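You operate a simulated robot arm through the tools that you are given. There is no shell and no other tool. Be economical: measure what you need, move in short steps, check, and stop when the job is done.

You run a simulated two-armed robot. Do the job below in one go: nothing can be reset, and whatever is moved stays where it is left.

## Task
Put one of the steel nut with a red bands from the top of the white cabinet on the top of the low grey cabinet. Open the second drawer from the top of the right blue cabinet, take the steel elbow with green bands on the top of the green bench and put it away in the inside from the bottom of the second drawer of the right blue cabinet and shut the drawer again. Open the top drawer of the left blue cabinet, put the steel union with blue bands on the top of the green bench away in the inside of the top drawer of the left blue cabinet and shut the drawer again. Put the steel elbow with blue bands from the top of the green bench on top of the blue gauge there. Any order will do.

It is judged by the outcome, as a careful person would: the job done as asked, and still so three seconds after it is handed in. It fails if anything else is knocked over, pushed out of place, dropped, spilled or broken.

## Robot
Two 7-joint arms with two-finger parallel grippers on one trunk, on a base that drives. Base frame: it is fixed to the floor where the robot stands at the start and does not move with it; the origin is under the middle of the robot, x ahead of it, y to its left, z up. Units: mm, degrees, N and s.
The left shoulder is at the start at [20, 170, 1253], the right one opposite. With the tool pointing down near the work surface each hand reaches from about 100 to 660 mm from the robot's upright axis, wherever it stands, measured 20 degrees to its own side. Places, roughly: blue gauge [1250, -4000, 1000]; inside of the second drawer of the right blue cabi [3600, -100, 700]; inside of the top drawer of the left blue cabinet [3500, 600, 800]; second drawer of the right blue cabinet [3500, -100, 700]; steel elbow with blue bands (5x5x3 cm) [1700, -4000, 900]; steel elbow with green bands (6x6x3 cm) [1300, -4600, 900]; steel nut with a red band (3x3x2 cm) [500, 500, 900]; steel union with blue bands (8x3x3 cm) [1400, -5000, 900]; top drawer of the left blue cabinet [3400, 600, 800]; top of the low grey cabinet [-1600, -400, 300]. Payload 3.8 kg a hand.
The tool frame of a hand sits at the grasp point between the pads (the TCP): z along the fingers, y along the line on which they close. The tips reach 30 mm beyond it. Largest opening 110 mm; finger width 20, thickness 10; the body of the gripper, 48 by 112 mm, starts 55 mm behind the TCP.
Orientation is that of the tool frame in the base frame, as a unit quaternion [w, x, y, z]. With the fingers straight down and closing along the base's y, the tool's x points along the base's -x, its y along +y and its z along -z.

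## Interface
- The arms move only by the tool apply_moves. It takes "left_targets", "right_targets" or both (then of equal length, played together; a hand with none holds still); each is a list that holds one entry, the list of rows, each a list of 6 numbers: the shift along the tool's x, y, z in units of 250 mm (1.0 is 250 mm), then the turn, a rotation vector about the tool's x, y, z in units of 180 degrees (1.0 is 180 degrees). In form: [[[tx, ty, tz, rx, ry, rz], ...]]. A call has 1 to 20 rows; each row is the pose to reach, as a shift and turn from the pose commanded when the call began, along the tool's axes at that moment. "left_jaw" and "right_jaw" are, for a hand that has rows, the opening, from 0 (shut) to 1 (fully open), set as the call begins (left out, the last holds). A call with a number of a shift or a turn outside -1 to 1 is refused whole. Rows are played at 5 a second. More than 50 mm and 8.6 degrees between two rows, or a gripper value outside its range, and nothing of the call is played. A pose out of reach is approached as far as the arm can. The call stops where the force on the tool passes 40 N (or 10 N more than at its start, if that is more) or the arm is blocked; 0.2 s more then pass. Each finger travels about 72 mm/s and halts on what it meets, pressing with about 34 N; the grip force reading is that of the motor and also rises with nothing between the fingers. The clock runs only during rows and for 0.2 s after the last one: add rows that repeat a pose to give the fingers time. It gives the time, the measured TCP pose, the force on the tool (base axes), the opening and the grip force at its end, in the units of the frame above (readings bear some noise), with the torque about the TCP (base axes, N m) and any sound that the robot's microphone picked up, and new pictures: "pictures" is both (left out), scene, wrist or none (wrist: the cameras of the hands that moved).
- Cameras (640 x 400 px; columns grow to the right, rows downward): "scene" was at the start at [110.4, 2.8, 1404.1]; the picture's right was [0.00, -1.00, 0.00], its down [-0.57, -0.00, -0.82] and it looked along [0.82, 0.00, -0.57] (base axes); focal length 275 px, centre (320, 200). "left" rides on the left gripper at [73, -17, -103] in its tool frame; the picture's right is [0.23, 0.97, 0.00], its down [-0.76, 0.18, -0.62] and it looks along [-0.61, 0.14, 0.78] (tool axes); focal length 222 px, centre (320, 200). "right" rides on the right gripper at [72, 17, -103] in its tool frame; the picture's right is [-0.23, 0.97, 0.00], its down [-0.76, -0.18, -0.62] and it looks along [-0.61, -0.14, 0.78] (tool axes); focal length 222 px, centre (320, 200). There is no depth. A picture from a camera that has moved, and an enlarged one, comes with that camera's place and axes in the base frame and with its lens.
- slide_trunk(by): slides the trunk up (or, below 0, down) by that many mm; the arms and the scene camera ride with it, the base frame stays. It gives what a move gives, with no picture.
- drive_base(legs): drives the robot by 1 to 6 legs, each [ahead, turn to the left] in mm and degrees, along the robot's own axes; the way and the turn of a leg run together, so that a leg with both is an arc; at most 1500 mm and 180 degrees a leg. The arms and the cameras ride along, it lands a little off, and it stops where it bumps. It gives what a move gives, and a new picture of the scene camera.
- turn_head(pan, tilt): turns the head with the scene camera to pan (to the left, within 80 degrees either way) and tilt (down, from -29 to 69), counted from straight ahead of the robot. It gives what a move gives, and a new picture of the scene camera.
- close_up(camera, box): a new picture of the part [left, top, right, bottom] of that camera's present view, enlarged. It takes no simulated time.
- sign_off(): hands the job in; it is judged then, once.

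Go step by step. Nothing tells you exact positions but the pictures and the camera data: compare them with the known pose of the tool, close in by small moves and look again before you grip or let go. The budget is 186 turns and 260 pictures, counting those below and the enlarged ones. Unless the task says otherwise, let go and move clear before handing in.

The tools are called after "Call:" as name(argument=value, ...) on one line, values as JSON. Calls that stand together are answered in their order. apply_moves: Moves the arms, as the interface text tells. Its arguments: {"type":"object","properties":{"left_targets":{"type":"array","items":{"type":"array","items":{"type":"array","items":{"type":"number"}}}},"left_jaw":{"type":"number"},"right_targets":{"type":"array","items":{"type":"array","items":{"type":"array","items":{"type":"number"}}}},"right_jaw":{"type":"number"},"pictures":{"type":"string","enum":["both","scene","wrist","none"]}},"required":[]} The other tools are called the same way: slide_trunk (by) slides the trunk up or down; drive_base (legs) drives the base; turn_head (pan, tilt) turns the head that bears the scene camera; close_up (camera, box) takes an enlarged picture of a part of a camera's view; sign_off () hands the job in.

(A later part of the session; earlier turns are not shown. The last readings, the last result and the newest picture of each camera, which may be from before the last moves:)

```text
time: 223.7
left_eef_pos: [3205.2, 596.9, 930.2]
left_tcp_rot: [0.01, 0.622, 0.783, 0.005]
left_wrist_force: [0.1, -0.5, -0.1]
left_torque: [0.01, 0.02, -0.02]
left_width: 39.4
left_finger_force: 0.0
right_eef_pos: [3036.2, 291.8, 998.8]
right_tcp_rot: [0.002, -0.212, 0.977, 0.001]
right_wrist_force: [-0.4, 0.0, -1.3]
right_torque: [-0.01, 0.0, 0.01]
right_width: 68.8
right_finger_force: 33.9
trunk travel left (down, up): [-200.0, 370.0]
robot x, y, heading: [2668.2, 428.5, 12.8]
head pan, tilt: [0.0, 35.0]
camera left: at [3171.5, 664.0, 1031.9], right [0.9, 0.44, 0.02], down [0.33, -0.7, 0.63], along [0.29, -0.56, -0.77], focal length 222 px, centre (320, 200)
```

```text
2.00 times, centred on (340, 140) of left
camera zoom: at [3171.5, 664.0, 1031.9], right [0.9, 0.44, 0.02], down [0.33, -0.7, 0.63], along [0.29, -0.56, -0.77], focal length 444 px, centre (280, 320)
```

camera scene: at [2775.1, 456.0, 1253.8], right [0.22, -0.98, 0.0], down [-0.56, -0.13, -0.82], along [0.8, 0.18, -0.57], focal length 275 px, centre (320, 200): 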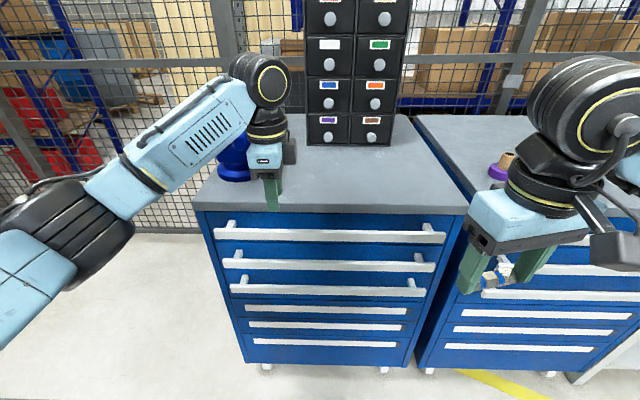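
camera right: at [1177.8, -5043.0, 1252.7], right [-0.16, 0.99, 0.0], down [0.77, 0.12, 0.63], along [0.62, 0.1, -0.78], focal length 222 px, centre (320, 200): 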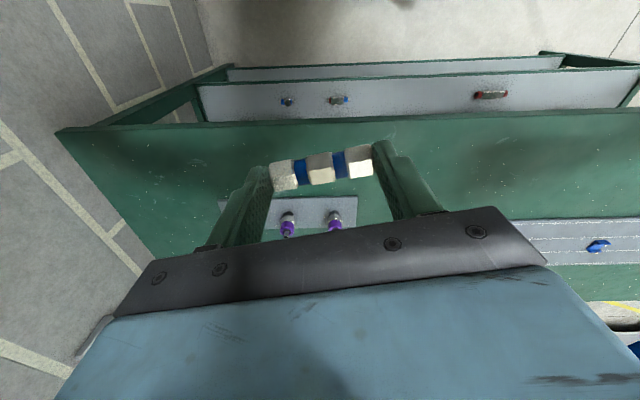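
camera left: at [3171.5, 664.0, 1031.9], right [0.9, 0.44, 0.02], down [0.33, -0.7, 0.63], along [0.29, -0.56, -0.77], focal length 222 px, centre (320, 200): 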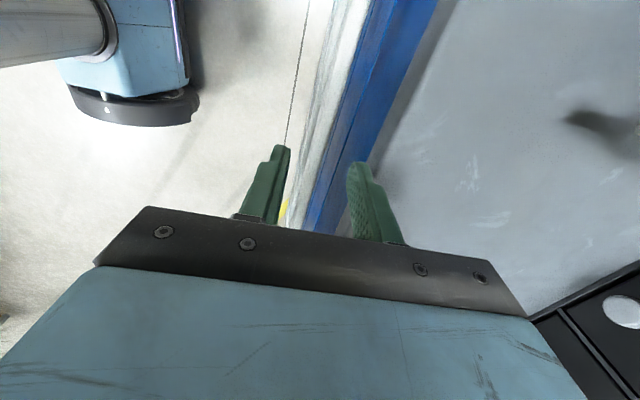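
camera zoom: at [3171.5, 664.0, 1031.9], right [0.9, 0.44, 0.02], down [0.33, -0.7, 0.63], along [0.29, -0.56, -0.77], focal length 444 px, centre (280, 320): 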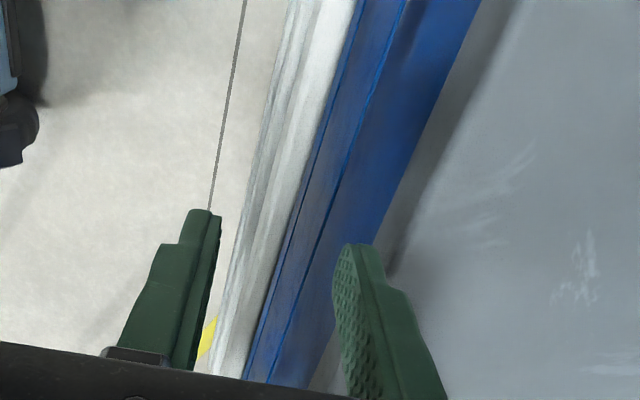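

Call:
apply_moves(left_targets=[[[0, 0.02, 0, 0, 0, 0], [0, 0.02, 0.06, 0, 0, 0], [0, 0.02, 0.12, 0, 0, 0], [0, 0.02, 0.18, 0, 0, 0], [0, 0.02, 0.24, 0, 0, 0], [0, 0.02, 0.24, 0, 0, 0]]], left_jaw=0.28, pictures="wrist")

Call:
close_up(camera="left", box=[220, 40, 460, 240])

```text
time: 225.1
left_eef_pos: [3212.3, 598.0, 868.2]
left_tcp_rot: [0.01, 0.623, 0.782, 0.004]
left_wrist_force: [-0.7, -0.3, 0.0]
left_torque: [0.03, 0.0, 0.02]
left_width: 30.8
left_finger_force: 0.0
right_eef_pos: [3037.7, 293.2, 998.9]
right_tcp_rot: [0.002, -0.213, 0.977, 0.001]
right_wrist_force: [0.6, 0.3, -0.8]
right_torque: [-0.01, 0.04, -0.02]
right_width: 68.9
right_finger_force: 34.0
trunk travel left (down, up): [-200.0, 370.0]
robot x, y, heading: [2669.8, 427.7, 12.7]
head pan, tilt: [0.0, 35.0]
camera left: at [3179.0, 665.1, 971.5], right [0.9, 0.44, 0.02], down [0.33, -0.7, 0.63], along [0.29, -0.56, -0.77], focal length 222 px, centre (320, 200)
```

left: 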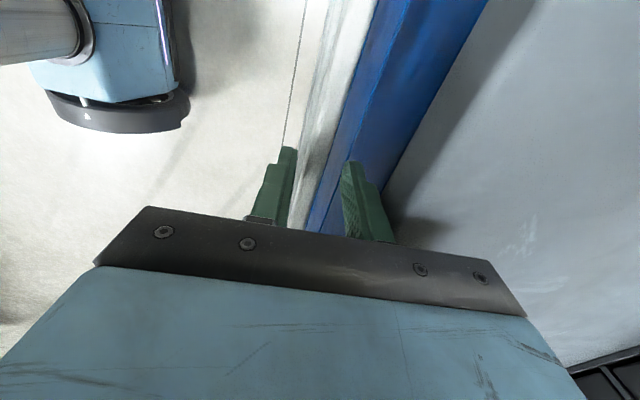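

```text
2.00 times, centred on (340, 140) of left
camera zoom: at [3179.0, 665.1, 971.5], right [0.9, 0.44, 0.02], down [0.33, -0.7, 0.63], along [0.29, -0.56, -0.77], focal length 444 px, centre (280, 320)
```

zoom: 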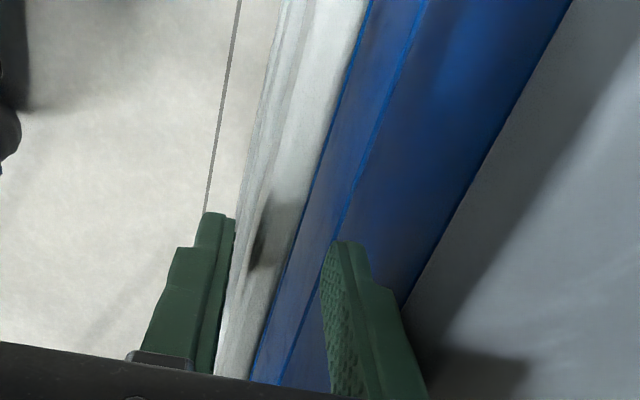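

Call:
apply_moves(left_targets=[[[0, 0, 0, 0, 0, 0], [0, 0, 0, 0, 0, 0], [0, 0, 0, 0, 0, 0]]], left_jaw=0, pictures="wrist")

```text
time: 225.9
left_eef_pos: [3210.1, 597.0, 869.4]
left_tcp_rot: [0.007, 0.624, 0.782, 0.002]
left_wrist_force: [-27.8, -3.1, -5.0]
left_torque: [-0.65, 0.91, -1.02]
left_width: 12.1
left_finger_force: 44.9
right_eef_pos: [3033.2, 292.4, 1000.0]
right_tcp_rot: [0.005, -0.213, 0.977, 0.001]
right_wrist_force: [0.9, 0.0, -0.6]
right_torque: [-0.01, -0.02, 0.04]
right_width: 68.9
right_finger_force: 34.4
trunk travel left (down, up): [-200.0, 370.0]
robot x, y, heading: [2662.1, 434.6, 12.6]
head pan, tilt: [0.0, 35.0]
camera left: at [3176.3, 664.3, 971.6], right [0.9, 0.44, 0.01], down [0.33, -0.7, 0.63], along [0.28, -0.57, -0.77], focal length 222 px, centre (320, 200)
```

left: 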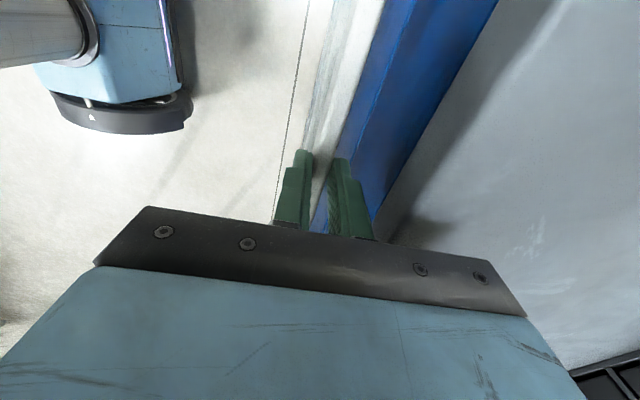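

Call:
apply_moves(left_targets=[[[0, -0.02, 0, 0, 0, 0], [0, -0.05, 0, 0, 0, 0], [0, -0.1, 0, 0, 0, 0], [0, -0.16, 0, 0, 0, 0], [0, -0.22, 0, 0, 0, 0], [0, -0.28, 0, 0, 0, 0], [0, -0.34, 0, 0, 0, 0], [0, -0.4, 0, 0, 0, 0]]], pictures="scene")

```text
time: 227.8
left_eef_pos: [3115.7, 579.1, 869.4]
left_tcp_rot: [0.01, 0.622, 0.783, 0.006]
left_wrist_force: [0.5, 7.2, 10.5]
left_torque: [-0.2, 0.65, -1.08]
left_width: 12.3
left_finger_force: 45.4
right_eef_pos: [3036.9, 293.5, 999.1]
right_tcp_rot: [0.003, -0.214, 0.977, 0.001]
right_wrist_force: [-0.3, 0.5, -0.3]
right_torque: [-0.02, 0.0, 0.01]
right_width: 68.8
right_finger_force: 34.1
trunk travel left (down, up): [-200.0, 370.0]
robot x, y, heading: [2666.5, 428.5, 12.6]
head pan, tilt: [0.0, 35.0]
stopped in row 8 (left hand): the force on the tool passed its limit at 43 N (the readings are from after the stop); the commanded pose is now the measured one
camera scene: at [2773.6, 456.6, 1253.8], right [0.22, -0.98, 0.0], down [-0.56, -0.13, -0.82], along [0.8, 0.18, -0.57], focal length 275 px, centre (320, 200)
```

scene: 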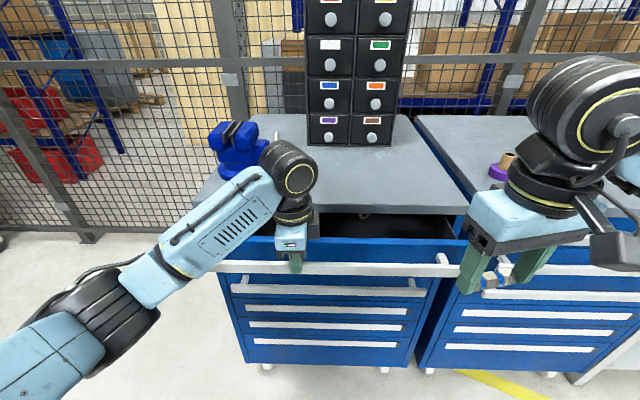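

Call:
apply_moves(left_targets=[[[0, -0.03, 0, 0, 0, 0], [0, -0.06, 0, 0, 0, 0], [0, -0.1, 0, 0, 0, 0], [0, -0.14, 0, 0, 0, 0], [0, -0.18, 0, 0, 0, 0], [0, -0.22, 0, 0, 0, 0], [0, -0.26, 0, 0, 0, 0], [0, -0.3, 0, 0, 0, 0], [0, -0.34, 0, 0, 0, 0], [0, -0.38, 0, 0, 0, 0], [0, -0.42, 0, 0, 0, 0]]], pictures="scene")

```text
time: 229.2
left_eef_pos: [3066.5, 567.9, 869.1]
left_tcp_rot: [0.01, 0.621, 0.783, 0.009]
left_wrist_force: [0.5, 6.8, 9.2]
left_torque: [-0.26, 0.59, -1.06]
left_width: 12.4
left_finger_force: 45.4
right_eef_pos: [3036.8, 293.9, 997.7]
right_tcp_rot: [0.003, -0.214, 0.977, 0.0]
right_wrist_force: [-0.5, 0.0, -1.0]
right_torque: [-0.05, 0.05, -0.02]
right_width: 69.0
right_finger_force: 33.9
trunk travel left (down, up): [-200.0, 370.0]
robot x, y, heading: [2666.5, 430.9, 12.6]
head pan, tilt: [0.0, 35.0]
stopped in row 6 (left hand): the force on the tool passed its limit at 41 N (the readings are from after the stop); the commanded pose is now the measured one
camera scene: at [2773.5, 456.8, 1253.7], right [0.22, -0.98, 0.0], down [-0.56, -0.13, -0.82], along [0.8, 0.18, -0.57], focal length 275 px, centre (320, 200)
```

scene: 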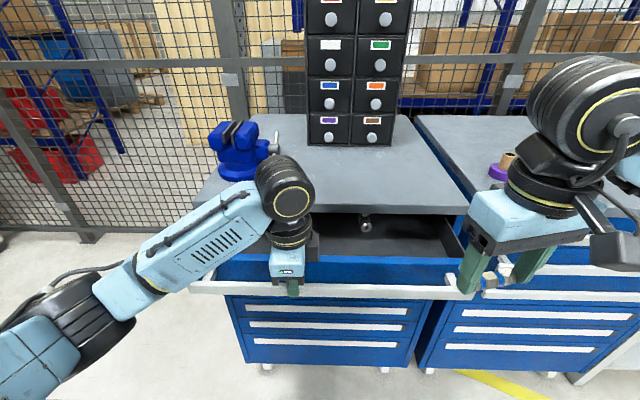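

Call:
apply_moves(left_targets=[[[0, -0.03, 0, 0, 0, 0], [0, -0.06, 0, 0, 0, 0], [0, -0.09, 0, 0, 0, 0], [0, -0.12, 0, 0, 0, 0], [0, -0.15, 0, 0, 0, 0], [0, -0.18, 0, 0, 0, 0], [0, -0.21, 0, 0, 0, 0], [0, -0.24, 0, 0, 0, 0], [0, -0.27, 0, 0, 0, 0], [0, -0.3, 0, 0, 0, 0], [0, -0.33, 0, 0, 0, 0]]], pictures="scene")

```text
time: 230.8
left_eef_pos: [3015.1, 558.8, 868.8]
left_tcp_rot: [0.01, 0.62, 0.784, 0.009]
left_wrist_force: [-1.7, 6.8, 9.5]
left_torque: [0.13, 0.71, -1.03]
left_width: 12.6
left_finger_force: 44.9
right_eef_pos: [3035.5, 294.5, 999.2]
right_tcp_rot: [0.003, -0.215, 0.977, 0.0]
right_wrist_force: [0.1, 0.0, -1.0]
right_torque: [0.02, 0.05, 0.01]
right_width: 68.7
right_finger_force: 34.0
trunk travel left (down, up): [-200.0, 370.0]
robot x, y, heading: [2667.8, 432.3, 12.9]
head pan, tilt: [0.0, 35.0]
stopped in row 8 (left hand): the force on the tool passed its limit at 41 N (the readings are from after the stop); the commanded pose is now the measured one
camera scene: at [2773.4, 457.2, 1253.7], right [0.22, -0.98, 0.0], down [-0.56, -0.13, -0.82], along [0.8, 0.18, -0.57], focal length 275 px, centre (320, 200)
```

scene: 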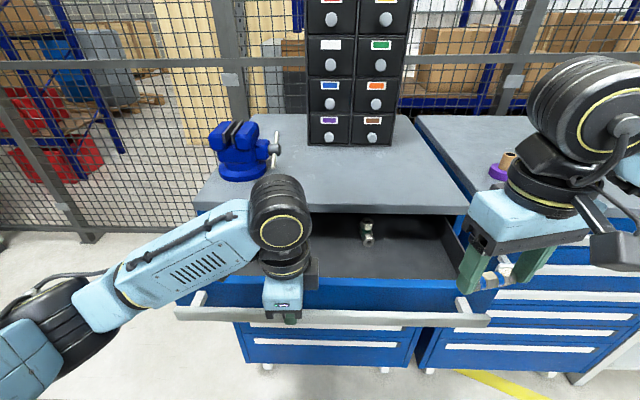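

Drawer is open 200 mm; a fitting lies inside near the middle. I bring the union over the free right-front part of the drawer.

Call:
apply_moves(right_targets=[[[-0.15, 0, 0, 0, 0, 0.02], [-0.3, 0, 0, 0, 0, 0.04], [-0.45, 0, 0, 0, 0, 0.067], [-0.58, 0, 0.03, 0, 0, 0.067], [-0.686, 0, 0.1, 0, 0, 0.067], [-0.686, 0, 0.2, 0, 0, 0.067], [-0.686, 0, 0.2, 0, 0, 0.067]]])

Call:
close_up(camera="right", box=[160, 0, 480, 240])

```text
time: 232.4
left_eef_pos: [3014.9, 559.0, 867.8]
left_tcp_rot: [0.01, 0.62, 0.785, 0.009]
left_wrist_force: [-0.6, 15.1, 16.9]
left_torque: [0.45, 0.64, -0.91]
left_width: 12.7
left_finger_force: 44.9
right_eef_pos: [3191.0, 368.9, 950.5]
right_tcp_rot: [0.003, -0.11, 0.994, 0.001]
right_wrist_force: [0.2, -0.2, -1.3]
right_torque: [0.0, -0.01, -0.02]
right_width: 69.0
right_finger_force: 33.9
trunk travel left (down, up): [-200.0, 370.0]
robot x, y, heading: [2666.1, 428.4, 13.0]
head pan, tilt: [0.0, 35.0]
camera scene: at [2773.1, 457.8, 1254.0], right [0.22, -0.98, 0.0], down [-0.56, -0.13, -0.82], along [0.8, 0.18, -0.57], focal length 275 px, centre (320, 200)
camera right: at [3116.2, 368.3, 1053.6], right [0.01, 1.0, 0.0], down [0.78, -0.01, 0.63], along [0.63, 0.0, -0.78], focal length 222 px, centre (320, 200)
```

scene: 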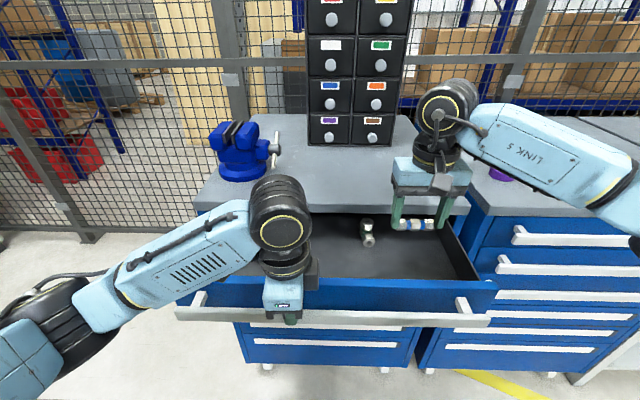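
right: 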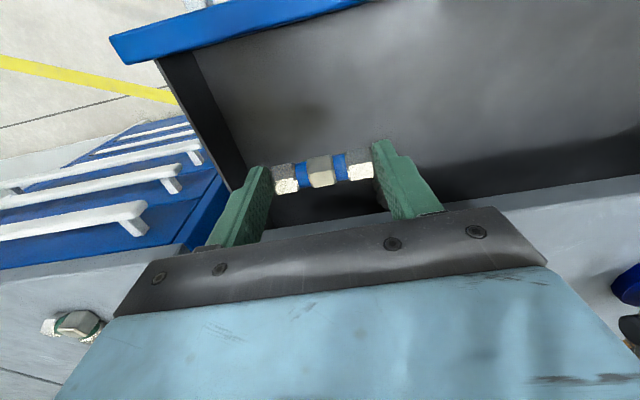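

```text
1.67 times, centred on (320, 120) of right
camera zoom: at [3116.2, 368.3, 1053.6], right [0.01, 1.0, 0.0], down [0.78, -0.01, 0.63], along [0.63, 0.0, -0.78], focal length 370 px, centre (320, 333)
```

zoom: 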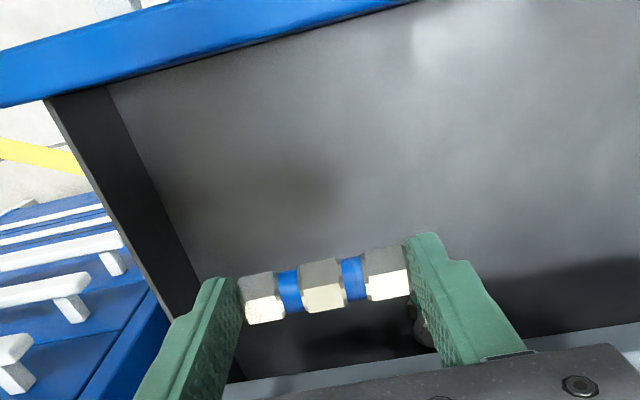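

Call:
apply_moves(right_targets=[[[0.08, 0.02, 0.06, 0, 0, 0], [0.08, 0.02, 0.18, 0, 0, 0], [0.08, 0.02, 0.3, 0, 0, 0], [0.08, 0.02, 0.34, 0, 0, 0], [0.08, 0.02, 0.36, 0, 0, 0], [0.08, 0.02, 0.38, 0, 0, 0], [0.08, 0.02, 0.4, 0, 0, 0], [0.08, 0.02, 0.42, 0, 0, 0], [0.08, 0.02, 0.44, 0, 0, 0], [0.08, 0.02, 0.46, 0, 0, 0], [0.08, 0.02, 0.48, 0, 0, 0]]])

```text
time: 234.8
left_eef_pos: [3014.9, 556.5, 869.1]
left_tcp_rot: [0.01, 0.62, 0.785, 0.008]
left_wrist_force: [-4.7, 14.8, 18.0]
left_torque: [0.23, 0.68, -0.93]
left_width: 12.4
left_finger_force: 44.8
right_eef_pos: [3174.3, 368.8, 831.1]
right_tcp_rot: [0.003, -0.111, 0.994, 0.002]
right_wrist_force: [-0.1, 0.3, -0.2]
right_torque: [0.01, -0.01, -0.02]
right_width: 68.9
right_finger_force: 34.0
trunk travel left (down, up): [-200.0, 370.0]
robot x, y, heading: [2667.0, 429.0, 12.7]
head pan, tilt: [0.0, 35.0]
camera scene: at [2772.7, 457.8, 1254.0], right [0.22, -0.98, 0.0], down [-0.56, -0.13, -0.82], along [0.8, 0.18, -0.57], focal length 275 px, centre (320, 200)
camera right: at [3099.2, 368.5, 933.8], right [0.01, 1.0, 0.0], down [0.78, -0.01, 0.63], along [0.63, 0.0, -0.78], focal length 222 px, centre (320, 200)
```

scene: 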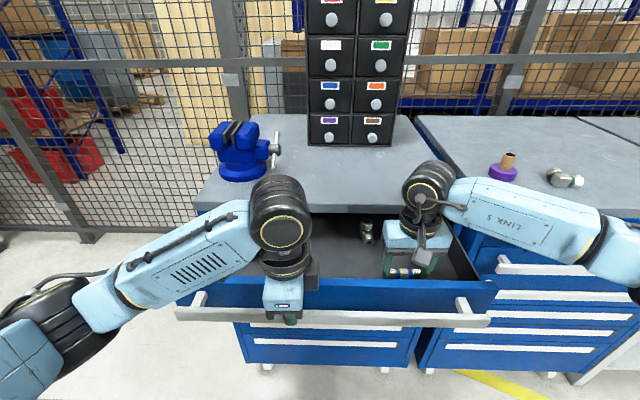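
right: 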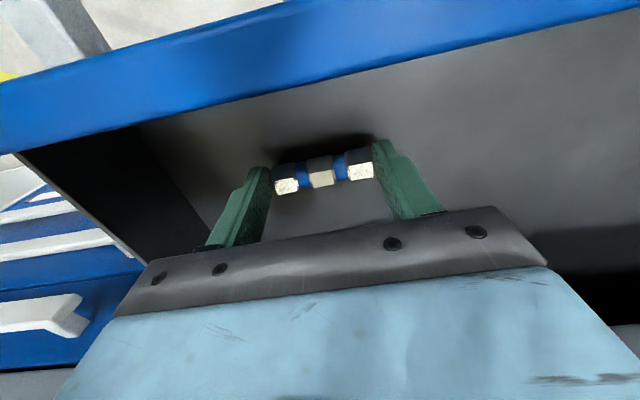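

Call:
apply_moves(right_targets=[[[0, 0, 0.014, 0, 0, 0], [0, 0, 0.028, 0, 0, 0], [0, 0, 0.042, 0, 0, 0], [0, 0, 0.056, 0, 0, 0], [0, 0, 0.07, 0, 0, 0], [0, 0, 0.084, 0, 0, 0], [0, 0, 0.098, 0, 0, 0], [0, 0, 0.112, 0, 0, 0]]], pictures="wrist")

```text
time: 236.2
left_eef_pos: [3013.5, 558.7, 869.0]
left_tcp_rot: [0.01, 0.621, 0.784, 0.009]
left_wrist_force: [-0.1, 6.2, 10.6]
left_torque: [-0.3, 0.59, -1.0]
left_width: 12.4
left_finger_force: 44.3
right_eef_pos: [3174.8, 367.6, 817.2]
right_tcp_rot: [0.007, -0.111, 0.994, 0.005]
right_wrist_force: [0.0, 0.8, 8.0]
right_torque: [-0.25, -0.06, 0.05]
right_width: 68.6
right_finger_force: 34.0
trunk travel left (down, up): [-200.0, 370.0]
robot x, y, heading: [2666.1, 427.3, 13.0]
head pan, tilt: [0.0, 35.0]
stopped in row 6 (right hand): the force on the tool passed its limit at 43 N (the readings are from after the stop); the commanded pose is now the measured one
camera right: at [3099.4, 367.7, 919.8], right [0.01, 1.0, 0.01], down [0.77, -0.01, 0.64], along [0.64, 0.0, -0.77], focal length 222 px, centre (320, 200)
```

right: 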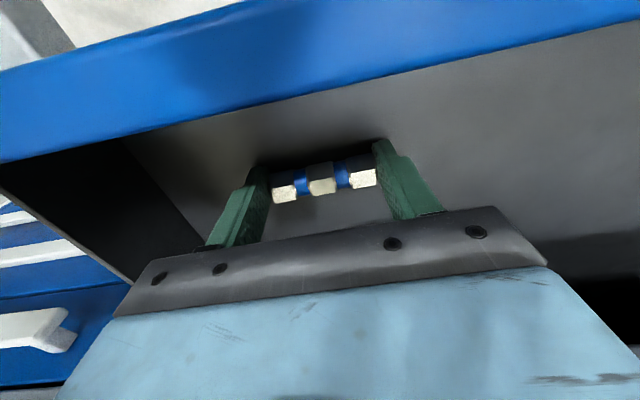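

Call:
apply_moves(right_targets=[[[0, 0, 0, 0, 0, 0], [0, 0, 0, 0, 0, 0], [0, 0, -0.06, 0, 0, 0], [0, 0, -0.2, 0, 0, 0], [0, 0, -0.38, 0, 0, 0], [0, 0, -0.56, 0, 0, 0], [0, 0, -0.74, 0, 0, 0]]], right_jaw=0.78)

```text
time: 237.8
left_eef_pos: [3013.6, 557.5, 869.3]
left_tcp_rot: [0.009, 0.62, 0.784, 0.009]
left_wrist_force: [-2.4, 14.8, 26.3]
left_torque: [0.38, 0.59, -0.91]
left_width: 12.4
left_finger_force: 45.2
right_eef_pos: [3170.6, 366.2, 1001.7]
right_tcp_rot: [0.006, -0.111, 0.994, 0.003]
right_wrist_force: [-0.2, -0.4, 0.0]
right_torque: [-0.03, 0.01, -0.01]
right_width: 85.8
right_finger_force: 0.1
trunk travel left (down, up): [-200.0, 370.0]
robot x, y, heading: [2667.0, 429.2, 12.7]
head pan, tilt: [0.0, 35.0]
camera scene: at [2772.4, 457.6, 1254.1], right [0.22, -0.98, 0.0], down [-0.56, -0.13, -0.82], along [0.8, 0.18, -0.57], focal length 275 px, centre (320, 200)
camera right: at [3095.4, 364.6, 1104.8], right [0.01, 1.0, 0.01], down [0.77, -0.01, 0.63], along [0.63, 0.0, -0.77], focal length 222 px, centre (320, 200)
```

scene: 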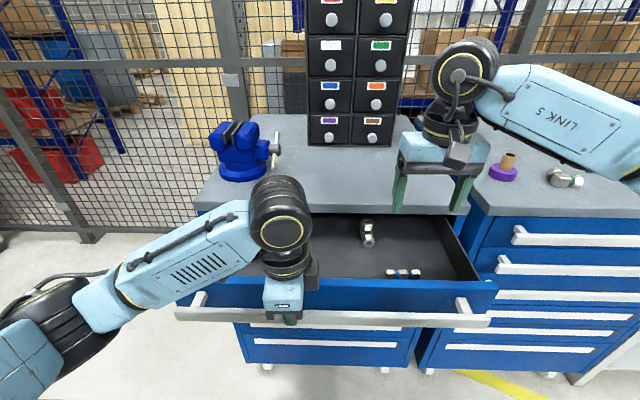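
right: 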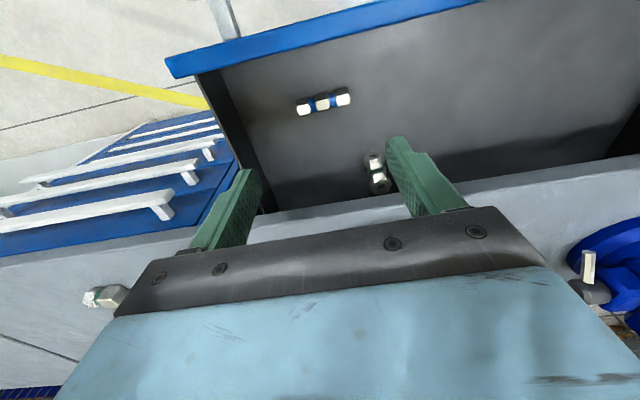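

Call:
apply_moves(right_targets=[[[0.15, 0, -0.05, 0, 0, 0], [0.3, -0.03, -0.1, 0, 0, 0], [0.45, -0.06, -0.1, 0, 0, 0], [0.55, -0.1, -0.1, 0, 0, 0]]], pictures="none")

Call:
apply_moves(left_targets=[[[0, 0.02, 0, 0, 0, 0], [0, 0.045, 0, 0, 0, 0], [0, 0.07, 0, 0, 0, 0], [0, 0.1, 0, 0, 0, 0], [0, 0.13, 0, 0, 0, 0], [0, 0.16, 0, 0, 0, 0], [0, 0.19, 0, 0, 0, 0], [0, 0.22, 0, 0, 0, 0], [0, 0.25, 0, 0, 0, 0], [0, 0.28, 0, 0, 0, 0], [0, 0.31, 0, 0, 0, 0], [0, 0.34, 0, 0, 0, 0], [0, 0.37, 0, 0, 0, 0], [0, 0.4, 0, 0, 0, 0]]], pictures="none")

```text
time: 238.8
left_eef_pos: [3014.4, 556.8, 868.3]
left_tcp_rot: [0.009, 0.621, 0.784, 0.008]
left_wrist_force: [-2.1, 14.3, 29.1]
left_torque: [0.31, 0.63, -0.87]
left_width: 12.3
left_finger_force: 44.6
right_eef_pos: [3042.2, 312.8, 1023.5]
right_tcp_rot: [0.007, -0.111, 0.994, 0.004]
right_wrist_force: [0.1, -0.5, -0.8]
right_torque: [-0.02, 0.02, -0.01]
right_width: 86.0
right_finger_force: 0.0
trunk travel left (down, up): [-200.0, 370.0]
robot x, y, heading: [2665.9, 430.9, 12.8]
head pan, tilt: [0.0, 35.0]
```

```text
time: 241.8
left_eef_pos: [3114.4, 577.1, 868.3]
left_tcp_rot: [0.008, 0.622, 0.783, 0.007]
left_wrist_force: [6.5, -21.5, -19.7]
left_torque: [-0.87, 0.49, -0.91]
left_width: 12.2
left_finger_force: 45.4
right_eef_pos: [3046.1, 309.8, 1022.6]
right_tcp_rot: [0.005, -0.11, 0.994, 0.005]
right_wrist_force: [-0.6, 0.1, 0.0]
right_torque: [0.01, 0.04, 0.01]
right_width: 85.9
right_finger_force: 0.1
trunk travel left (down, up): [-200.0, 370.0]
robot x, y, heading: [2663.4, 429.4, 12.8]
head pan, tilt: [0.0, 35.0]
```

Call:
apply_moves(left_targets=[[[0, 0.03, 0, 0, 0, 0], [0, 0.06, 0, 0, 0, 0], [0, 0.09, 0, 0, 0, 0], [0, 0.12, 0, 0, 0, 0], [0, 0.15, 0, 0, 0, 0], [0, 0.18, 0, 0, 0, 0], [0, 0.21, 0, 0, 0, 0], [0, 0.24, 0, 0, 0, 0], [0, 0.27, 0, 0, 0, 0], [0, 0.3, 0, 0, 0, 0], [0, 0.33, 0, 0, 0, 0], [0, 0.36, 0, 0, 0, 0], [0, 0.38, 0, 0, 0, 0], [0, 0.4, 0, 0, 0, 0], [0, 0.42, 0, 0, 0, 0]]], pictures="scene")

```text
time: 242.8
left_eef_pos: [3139.3, 583.0, 867.9]
left_tcp_rot: [0.007, 0.624, 0.782, 0.004]
left_wrist_force: [-0.6, -5.7, -7.4]
left_torque: [0.01, 0.38, -0.99]
left_width: 12.1
left_finger_force: 44.8
right_eef_pos: [3044.5, 311.4, 1022.6]
right_tcp_rot: [0.006, -0.11, 0.994, 0.005]
right_wrist_force: [-0.2, 0.0, 0.4]
right_torque: [0.0, -0.01, 0.0]
right_width: 85.9
right_finger_force: 0.1
trunk travel left (down, up): [-200.0, 370.0]
robot x, y, heading: [2662.2, 429.0, 12.8]
head pan, tilt: [0.0, 35.0]
stopped in row 5 (left hand): the force on the tool passed its limit at 41 N (the readings are from after the stop); the commanded pose is now the measured one
camera scene: at [2774.2, 456.3, 1254.1], right [0.22, -0.98, 0.0], down [-0.56, -0.13, -0.82], along [0.8, 0.18, -0.57], focal length 275 px, centre (320, 200)
```

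scene: 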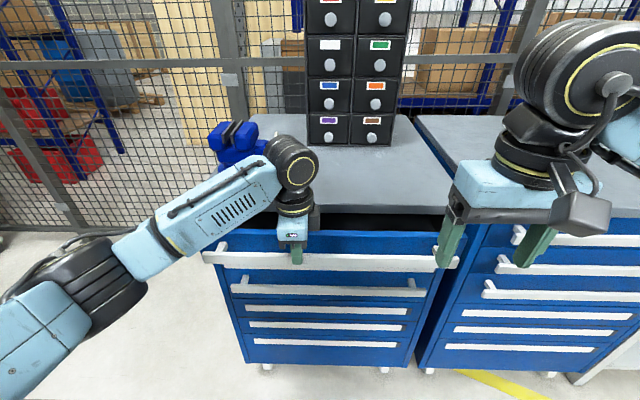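

Call:
apply_moves(left_targets=[[[0, 0.03, 0, 0, 0, 0], [0, 0.06, 0, 0, 0, 0], [0, 0.09, 0, 0, 0, 0], [0, 0.12, 0, 0, 0, 0], [0, 0.15, 0, 0, 0, 0], [0, 0.18, 0, 0, 0, 0], [0, 0.21, 0, 0, 0, 0], [0, 0.24, 0, 0, 0, 0], [0, 0.27, 0, 0, 0, 0], [0, 0.29, 0, 0, 0, 0], [0, 0.31, 0, 0, 0, 0], [0, 0.33, 0, 0, 0, 0]]], pictures="scene")

```text
time: 245.2
left_eef_pos: [3210.4, 596.9, 868.7]
left_tcp_rot: [0.003, 0.626, 0.779, -0.003]
left_wrist_force: [-3.5, -3.0, 2.4]
left_torque: [0.56, 0.36, -1.09]
left_width: 12.0
left_finger_force: 44.6
right_eef_pos: [3042.9, 311.5, 1024.3]
right_tcp_rot: [0.006, -0.111, 0.994, 0.004]
right_wrist_force: [0.7, 0.5, -0.3]
right_torque: [-0.05, 0.03, -0.02]
right_width: 85.8
right_finger_force: 0.1
trunk travel left (down, up): [-200.0, 370.0]
robot x, y, heading: [2667.7, 431.1, 13.0]
head pan, tilt: [0.0, 35.0]
stopped in row 12 (left hand): the force on the tool passed its limit at 42 N (the readings are from after the stop); the commanded pose is now the measured one
camera scene: at [2773.1, 456.4, 1254.2], right [0.22, -0.98, 0.0], down [-0.56, -0.13, -0.82], along [0.8, 0.18, -0.57], focal length 275 px, centre (320, 200)
```

scene: 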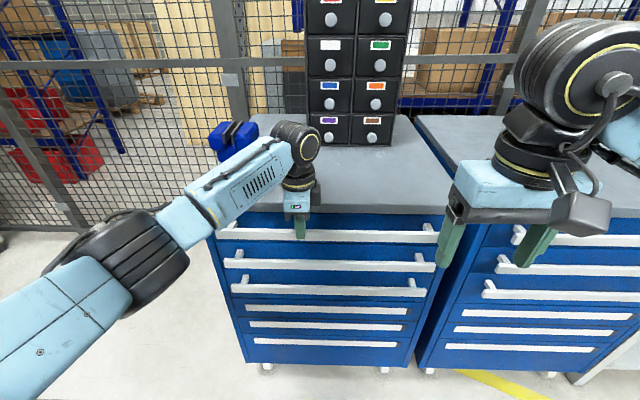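

Drawer is shut. I open the jaws slightly and lift the left hand off the bar.

Call:
apply_moves(left_targets=[[[0, 0, 0, 0, 0, 0], [0, 0, 0, 0, 0, 0], [0, 0, -0.06, 0, 0, 0], [0, 0, -0.14, 0, 0, 0], [0, 0, -0.26, 0, 0, 0], [0, 0, -0.4, 0, 0, 0], [0, -0.15, -0.5, 0, 0, 0], [0, -0.3, -0.6, 0, 0, 0], [0, -0.45, -0.6, 0, 0, 0]]], left_jaw=0.27, pictures="scene")

Call:
close_up(camera="scene", box=[195, 180, 455, 320])

```text
time: 247.2
left_eef_pos: [3097.5, 576.1, 1017.1]
left_tcp_rot: [0.003, 0.624, 0.782, -0.003]
left_wrist_force: [-0.2, 0.5, 0.4]
left_torque: [0.0, -0.05, 0.01]
left_width: 29.6
left_finger_force: 0.1
right_eef_pos: [3042.4, 312.4, 1022.9]
right_tcp_rot: [0.007, -0.11, 0.994, 0.003]
right_wrist_force: [-0.1, 1.5, -1.3]
right_torque: [-0.03, 0.01, 0.0]
right_width: 85.6
right_finger_force: 0.1
trunk travel left (down, up): [-200.0, 370.0]
robot x, y, heading: [2664.5, 427.3, 12.8]
head pan, tilt: [0.0, 35.0]
camera scene: at [2773.1, 456.7, 1253.9], right [0.22, -0.98, 0.0], down [-0.56, -0.13, -0.82], along [0.8, 0.18, -0.57], focal length 275 px, centre (320, 200)
```

scene: 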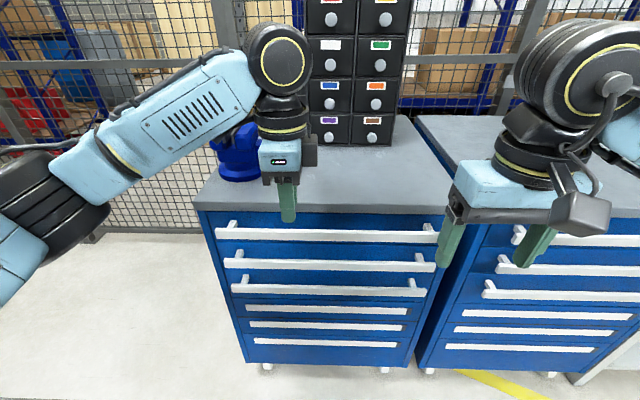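

```text
2.46 times, centred on (325, 250) of scene
camera zoom: at [2773.1, 456.7, 1253.9], right [0.22, -0.98, 0.0], down [-0.56, -0.13, -0.82], along [0.8, 0.18, -0.57], focal length 676 px, centre (308, 77)
```

zoom: 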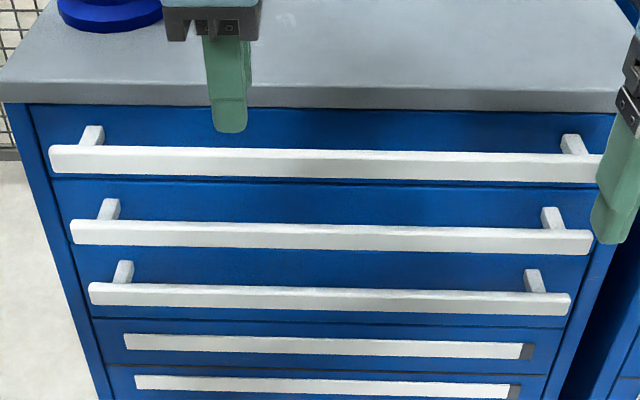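

Left drawer is shut. I reset the left hand, then drive back to the right cabinet to pick up the green elbow.

Call:
apply_moves(left_targets=[[[0, -0.05, 0, 0, 0, -0.04], [0, -0.1, 0, 0, 0, -0.08], [0, -0.15, 0, 0, 0, -0.12], [0, -0.2, 0, 0, 0, -0.16], [0, -0.25, 0, 0, 0, -0.2], [0, -0.3, 0, 0, 0, -0.24], [0, -0.35, 0, 0, 0, -0.28], [0, -0.4, 0, 0, 0, -0.32], [0, -0.45, 0, 0, 0, -0.36], [0, -0.5, 0, 0, 0, -0.4], [0, -0.55, 0, 0, 0, -0.44], [0, -0.55, 0, 0, 0, -0.46]]], left_jaw=0.75, pictures="none")

Call:
drive_base(legs=[[-100, 0], [0, -86.8], [630, 0], [0, 85], [280, 0]])

Call:
turn_head(pan=0, tilt=50)

```text
time: 249.8
left_eef_pos: [2965.8, 545.4, 1018.3]
left_tcp_rot: [0.001, -0.048, 0.999, -0.006]
left_wrist_force: [0.6, 0.2, 0.2]
left_torque: [0.0, 0.01, 0.02]
left_width: 82.6
left_finger_force: 0.0
right_eef_pos: [3042.7, 312.3, 1022.9]
right_tcp_rot: [0.006, -0.111, 0.994, 0.004]
right_wrist_force: [0.6, 0.0, -0.2]
right_torque: [0.0, 0.03, -0.01]
right_width: 85.6
right_finger_force: 0.0
trunk travel left (down, up): [-200.0, 370.0]
robot x, y, heading: [2662.1, 430.9, 12.9]
head pan, tilt: [0.0, 35.0]
```

```text
time: 262.9
left_eef_pos: [3320.5, -13.7, 1016.3]
left_tcp_rot: [0.001, -0.042, 0.999, -0.005]
left_wrist_force: [0.1, -0.1, 0.0]
left_torque: [0.01, 0.02, -0.02]
left_width: 82.4
left_finger_force: 0.1
right_eef_pos: [3395.8, -246.5, 1022.8]
right_tcp_rot: [0.006, -0.104, 0.995, 0.004]
right_wrist_force: [-0.5, -0.6, -0.9]
right_torque: [0.01, 0.0, 0.03]
right_width: 85.7
right_finger_force: 0.1
trunk travel left (down, up): [-200.0, 370.0]
robot x, y, heading: [3018.8, -122.8, 12.1]
head pan, tilt: [0.0, 35.0]
camera scene: at [3127.7, -99.7, 1253.8], right [0.21, -0.98, 0.0], down [-0.56, -0.12, -0.82], along [0.8, 0.17, -0.57], focal length 275 px, centre (320, 200)
```

scene: 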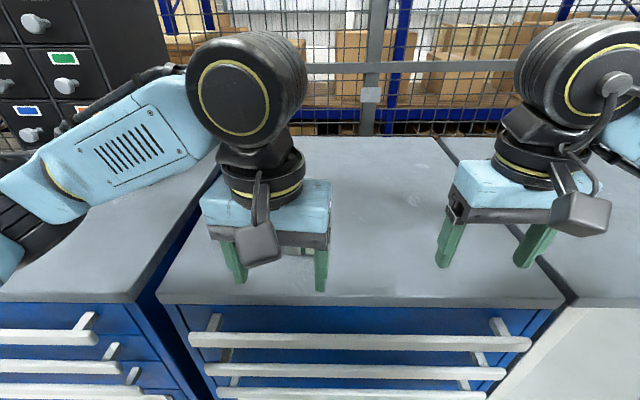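

```text
time: 263.7
left_eef_pos: [3321.5, -13.3, 1017.1]
left_tcp_rot: [0.0, -0.042, 0.999, -0.004]
left_wrist_force: [-0.2, -0.5, -0.1]
left_torque: [0.01, -0.04, -0.01]
left_width: 82.3
left_finger_force: 0.0
right_eef_pos: [3394.8, -246.6, 1022.6]
right_tcp_rot: [0.006, -0.105, 0.994, 0.004]
right_wrist_force: [0.5, 0.6, 0.3]
right_torque: [-0.01, 0.0, -0.01]
right_width: 85.6
right_finger_force: 0.0
trunk travel left (down, up): [-200.0, 370.0]
robot x, y, heading: [3017.2, -124.5, 12.2]
head pan, tilt: [0.0, 50.0]
camera scene: at [3116.3, -102.1, 1232.2], right [0.21, -0.98, 0.0], down [-0.75, -0.16, -0.64], along [0.63, 0.14, -0.77], focal length 275 px, centre (320, 200)
```

scene: 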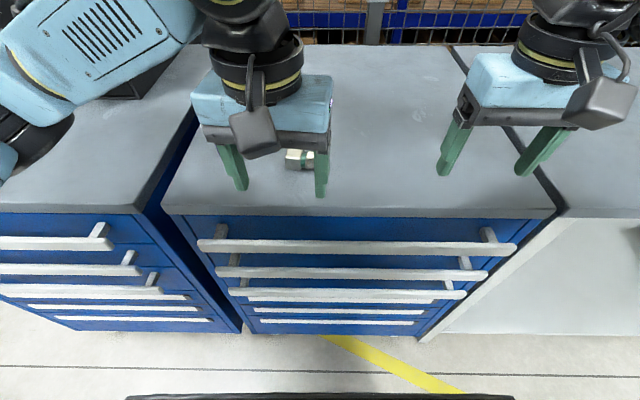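

Call:
apply_moves(left_targets=[[[-0.14, 0, 0, 0, 0, 0.005], [-0.28, 0, 0, 0, 0, 0.0095], [-0.42, 0.003, 0.05, 0, 0, 0.0095], [-0.534, 0.007, 0.12, 0, 0, 0.0095], [-0.534, 0.007, 0.17, 0, 0, 0.0095], [-0.534, 0.007, 0.17, 0, 0, 0.0095]]], pictures="wrist")

```text
time: 265.1
left_eef_pos: [3452.0, -1.1, 972.7]
left_tcp_rot: [0.002, -0.027, 1.0, -0.004]
left_wrist_force: [0.0, -0.6, -0.2]
left_torque: [0.01, 0.02, 0.0]
left_width: 82.4
left_finger_force: 0.0
right_eef_pos: [3395.1, -247.0, 1023.4]
right_tcp_rot: [0.007, -0.105, 0.994, 0.004]
right_wrist_force: [-0.7, 0.6, 0.1]
right_torque: [0.01, 0.02, -0.03]
right_width: 85.6
right_finger_force: 0.0
trunk travel left (down, up): [-200.0, 370.0]
robot x, y, heading: [3017.4, -127.2, 12.2]
head pan, tilt: [0.0, 50.0]
camera left: at [3380.3, -20.7, 1076.6], right [-0.28, 0.96, -0.01], down [0.75, 0.22, 0.62], along [0.6, 0.17, -0.78], focal length 222 px, centre (320, 200)
```

left: 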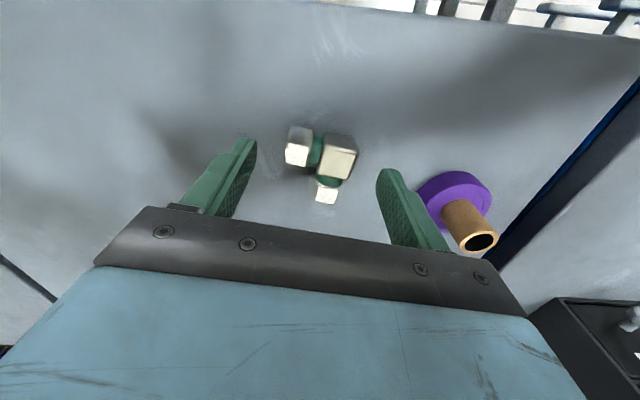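

Call:
apply_moves(left_targets=[[[-0.02, 0.016, 0.06, 0, 0, 0], [-0.02, 0.016, 0.12, 0, 0, 0], [-0.02, 0.016, 0.15, 0, 0, 0], [-0.02, 0.016, 0.15, 0, 0, 0]]], pictures="wrist")

Call:
apply_moves(left_targets=[[[0, 0, 0.004, 0, 0, 0], [0, 0, 0.004, 0, 0, 0], [0, 0, 0.004, 0, 0, 0], [0, 0, 0.004, 0, 0, 0]]], left_jaw=0, pictures="wrist")

```text
time: 266.1
left_eef_pos: [3456.0, 5.3, 937.5]
left_tcp_rot: [0.001, -0.027, 1.0, -0.004]
left_wrist_force: [0.5, -0.5, 0.7]
left_torque: [0.02, 0.04, 0.0]
left_width: 82.7
left_finger_force: 0.2
right_eef_pos: [3395.3, -246.9, 1022.8]
right_tcp_rot: [0.007, -0.104, 0.994, 0.004]
right_wrist_force: [1.3, -0.5, 0.4]
right_torque: [-0.03, -0.04, 0.01]
right_width: 85.8
right_finger_force: 0.1
trunk travel left (down, up): [-200.0, 370.0]
robot x, y, heading: [3020.0, -125.4, 12.4]
head pan, tilt: [0.0, 50.0]
camera left: at [3385.9, -15.8, 1040.1], right [-0.28, 0.96, -0.01], down [0.75, 0.22, 0.62], along [0.6, 0.17, -0.78], focal length 222 px, centre (320, 200)
```

left: 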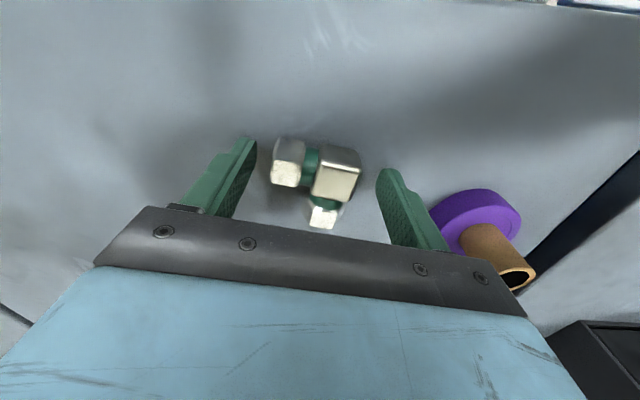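

```text
time: 267.1
left_eef_pos: [3456.4, 4.6, 937.2]
left_tcp_rot: [0.001, -0.027, 1.0, -0.003]
left_wrist_force: [0.3, -0.5, 3.3]
left_torque: [0.11, 0.0, -0.03]
left_width: 53.4
left_finger_force: 34.1
right_eef_pos: [3394.3, -246.9, 1022.6]
right_tcp_rot: [0.007, -0.103, 0.995, 0.003]
right_wrist_force: [-0.5, -0.3, -0.1]
right_torque: [0.0, -0.01, 0.01]
right_width: 85.5
right_finger_force: 0.2
trunk travel left (down, up): [-200.0, 370.0]
robot x, y, heading: [3019.5, -124.6, 12.1]
head pan, tilt: [0.0, 50.0]
camera left: at [3386.0, -15.8, 1040.0], right [-0.28, 0.96, -0.01], down [0.75, 0.22, 0.62], along [0.6, 0.17, -0.78], focal length 222 px, centre (320, 200)
```

left: 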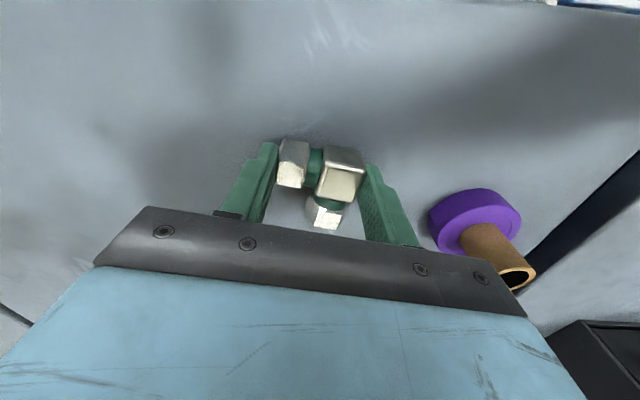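

Call:
apply_moves(left_targets=[[[0, 0, -0.1, 0, 0, 0], [0, 0, -0.28, 0, 0, 0], [0.1, 0, -0.42, 0, 0, 0], [0.25, 0.05, -0.5, 0, 0, 0], [0.4, 0.1, -0.55, 0, 0, 0], [0.55, 0.15, -0.55, 0, 0, 0], [0.68, 0.2, -0.55, 0, 0, 0]]], pictures="none")

Call:
drive_base(legs=[[0, -1], [-340, 0]])

Call:
slide_trunk(by=-80)

Call:
apply_moves(right_targets=[[[0, 0, 0, 0, 0, -0.045], [0, 0, 0, 0, 0, -0.09], [0, 0, 0, 0, 0, -0.135], [0, 0, 0, 0, 0, -0.18], [0, 0, 0, 0, 0, -0.225], [0, 0, 0, 0, 0, -0.27], [0, 0, 0, 0, 0, -0.315], [0, 0, 0, 0, 0, -0.36], [0, 0, 0, 0, 0, -0.405], [0, 0, 0, 0, 0, -0.45], [0, 0, 0, 0, 0, -0.495], [0, 0, 0, 0, 0, -0.5]]], pictures="scene")

```text
time: 268.7
left_eef_pos: [3281.2, 46.1, 1072.1]
left_tcp_rot: [0.002, -0.028, 1.0, -0.005]
left_wrist_force: [-0.3, 1.3, -1.4]
left_torque: [0.01, -0.01, -0.03]
left_width: 53.2
left_finger_force: 33.6
right_eef_pos: [3393.4, -246.7, 1023.8]
right_tcp_rot: [0.006, -0.104, 0.995, 0.004]
right_wrist_force: [-0.4, 0.6, 0.4]
right_torque: [0.0, 0.02, -0.01]
right_width: 85.9
right_finger_force: 0.1
trunk travel left (down, up): [-200.0, 370.0]
robot x, y, heading: [3022.2, -124.0, 12.0]
head pan, tilt: [0.0, 50.0]
```

```text
time: 271.3
left_eef_pos: [2948.3, -27.6, 1071.8]
left_tcp_rot: [0.003, -0.013, 1.0, -0.005]
left_wrist_force: [0.6, -0.9, -0.9]
left_torque: [-0.02, -0.01, -0.01]
left_width: 53.3
left_finger_force: 33.9
right_eef_pos: [3051.4, -323.9, 1023.4]
right_tcp_rot: [0.007, -0.09, 0.996, 0.005]
right_wrist_force: [0.1, -0.5, 0.4]
right_torque: [-0.08, -0.01, -0.01]
right_width: 85.8
right_finger_force: 0.1
trunk travel left (down, up): [-200.0, 370.0]
robot x, y, heading: [2677.9, -188.8, 10.3]
head pan, tilt: [0.0, 50.0]
camera scene: at [2776.8, -169.8, 1232.2], right [0.18, -0.98, 0.0], down [-0.75, -0.14, -0.64], along [0.63, 0.12, -0.77], focal length 275 px, centre (320, 200)
```

scene: 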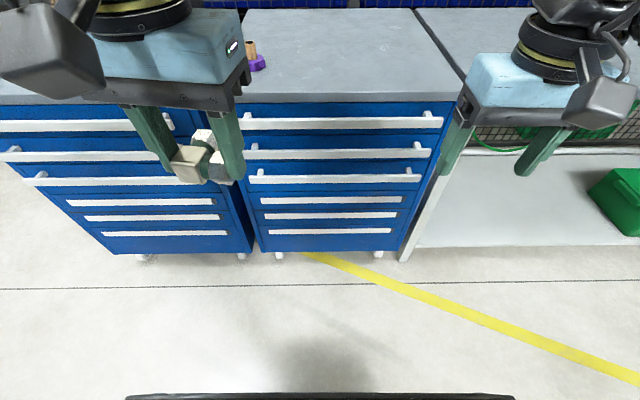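

```text
time: 272.5
left_eef_pos: [2947.9, -29.0, 992.6]
left_tcp_rot: [0.001, -0.012, 1.0, -0.004]
left_wrist_force: [-0.2, -0.1, -1.2]
left_torque: [-0.01, 0.02, -0.01]
left_width: 53.4
left_finger_force: 33.5
right_eef_pos: [3050.8, -322.9, 944.1]
right_tcp_rot: [0.007, -0.089, 0.996, 0.004]
right_wrist_force: [-0.5, 0.2, 0.6]
right_torque: [0.0, -0.02, 0.01]
right_width: 85.8
right_finger_force: 0.0
trunk travel left (down, up): [-120.0, 450.0]
robot x, y, heading: [2680.2, -194.9, 10.4]
head pan, tilt: [0.0, 50.0]
```

```text
time: 275.1
left_eef_pos: [2948.3, -30.3, 992.3]
left_tcp_rot: [0.001, -0.012, 1.0, -0.004]
left_wrist_force: [0.7, -0.9, -1.6]
left_torque: [-0.01, 0.05, -0.01]
left_width: 53.4
left_finger_force: 34.2
right_eef_pos: [2984.3, -289.6, 950.1]
right_tcp_rot: [-0.007, 0.767, -0.641, 0.003]
right_wrist_force: [0.4, 0.2, -0.1]
right_torque: [-0.02, 0.01, 0.01]
right_width: 86.1
right_finger_force: 0.1
right hand out of reach, approached as far as the arm can: row 9, 10, 11, 12
trunk travel left (down, up): [-120.0, 450.0]
robot x, y, heading: [2679.2, -189.2, 10.8]
head pan, tilt: [0.0, 50.0]
camera scene: at [2777.7, -170.4, 1152.1], right [0.18, -0.98, 0.0], down [-0.75, -0.14, -0.64], along [0.63, 0.12, -0.77], focal length 275 px, centre (320, 200)
```

scene: 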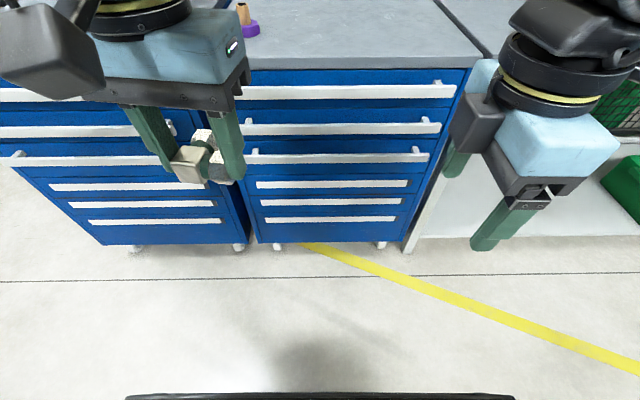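

Call:
apply_moves(right_targets=[[[0, -0.08, 0.02, 0.045, 0, 0], [0, -0.16, 0.04, 0.09, 0, 0], [0, -0.24, 0.06, 0.135, 0, 0], [0, -0.32, 0.08, 0.18, 0, 0], [0, -0.4, 0.1, 0.225, 0, 0], [0, -0.48, 0.12, 0.27, 0, 0], [0, -0.54, 0.14, 0.315, 0, 0], [0, -0.6, 0.17, 0.36, 0, 0], [0, -0.66, 0.2, 0.405, 0, 0], [0, -0.7, 0.24, 0.45, 0, 0], [0, -0.74, 0.28, 0.495, 0, 0], [0, -0.74, 0.28, 0.5, 0, 0]]], right_jaw=0.5)

```text
time: 277.7
left_eef_pos: [2948.6, -27.9, 992.8]
left_tcp_rot: [0.002, -0.012, 1.0, -0.005]
left_wrist_force: [-0.3, -0.1, -1.5]
left_torque: [-0.01, 0.06, 0.01]
left_width: 53.1
left_finger_force: 33.5
right_eef_pos: [3139.6, -206.6, 907.4]
right_tcp_rot: [0.545, -0.536, 0.456, -0.456]
right_wrist_force: [-0.1, -0.2, 0.6]
right_torque: [0.04, 0.03, 0.01]
right_width: 55.1
right_finger_force: 0.1
right hand out of reach, approached as far as the arm can: row 1, 2, 3, 10, 11, 12
trunk travel left (down, up): [-120.0, 450.0]
robot x, y, heading: [2681.7, -186.1, 10.5]
head pan, tilt: [0.0, 50.0]
camera scene: at [2777.5, -169.9, 1152.1], right [0.18, -0.98, 0.0], down [-0.75, -0.14, -0.64], along [0.63, 0.12, -0.77], focal length 275 px, centre (320, 200)
camera right: at [3049.3, -294.6, 888.9], right [-0.03, 0.23, -0.97], down [-0.74, 0.64, 0.18], along [0.67, 0.73, 0.15], focal length 222 px, centre (320, 200)
```

scene: 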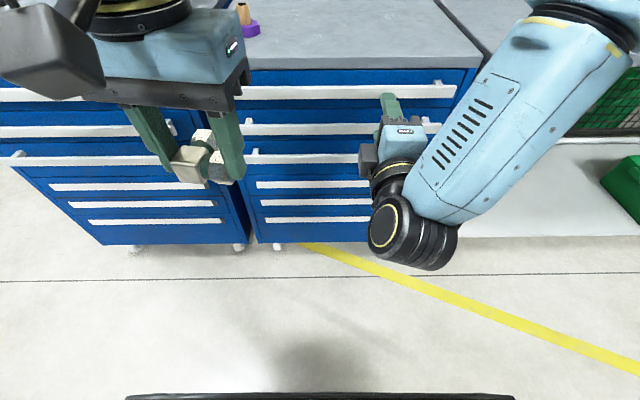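
right: 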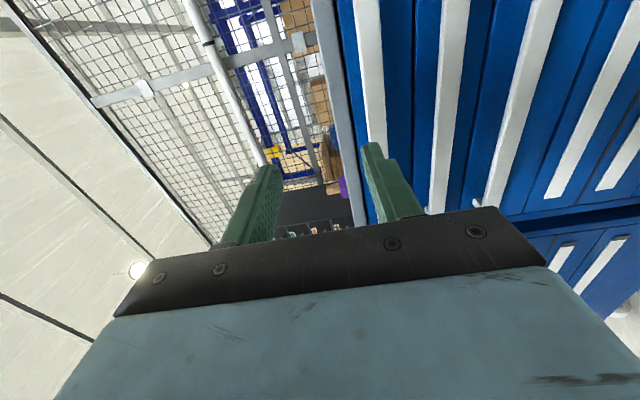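

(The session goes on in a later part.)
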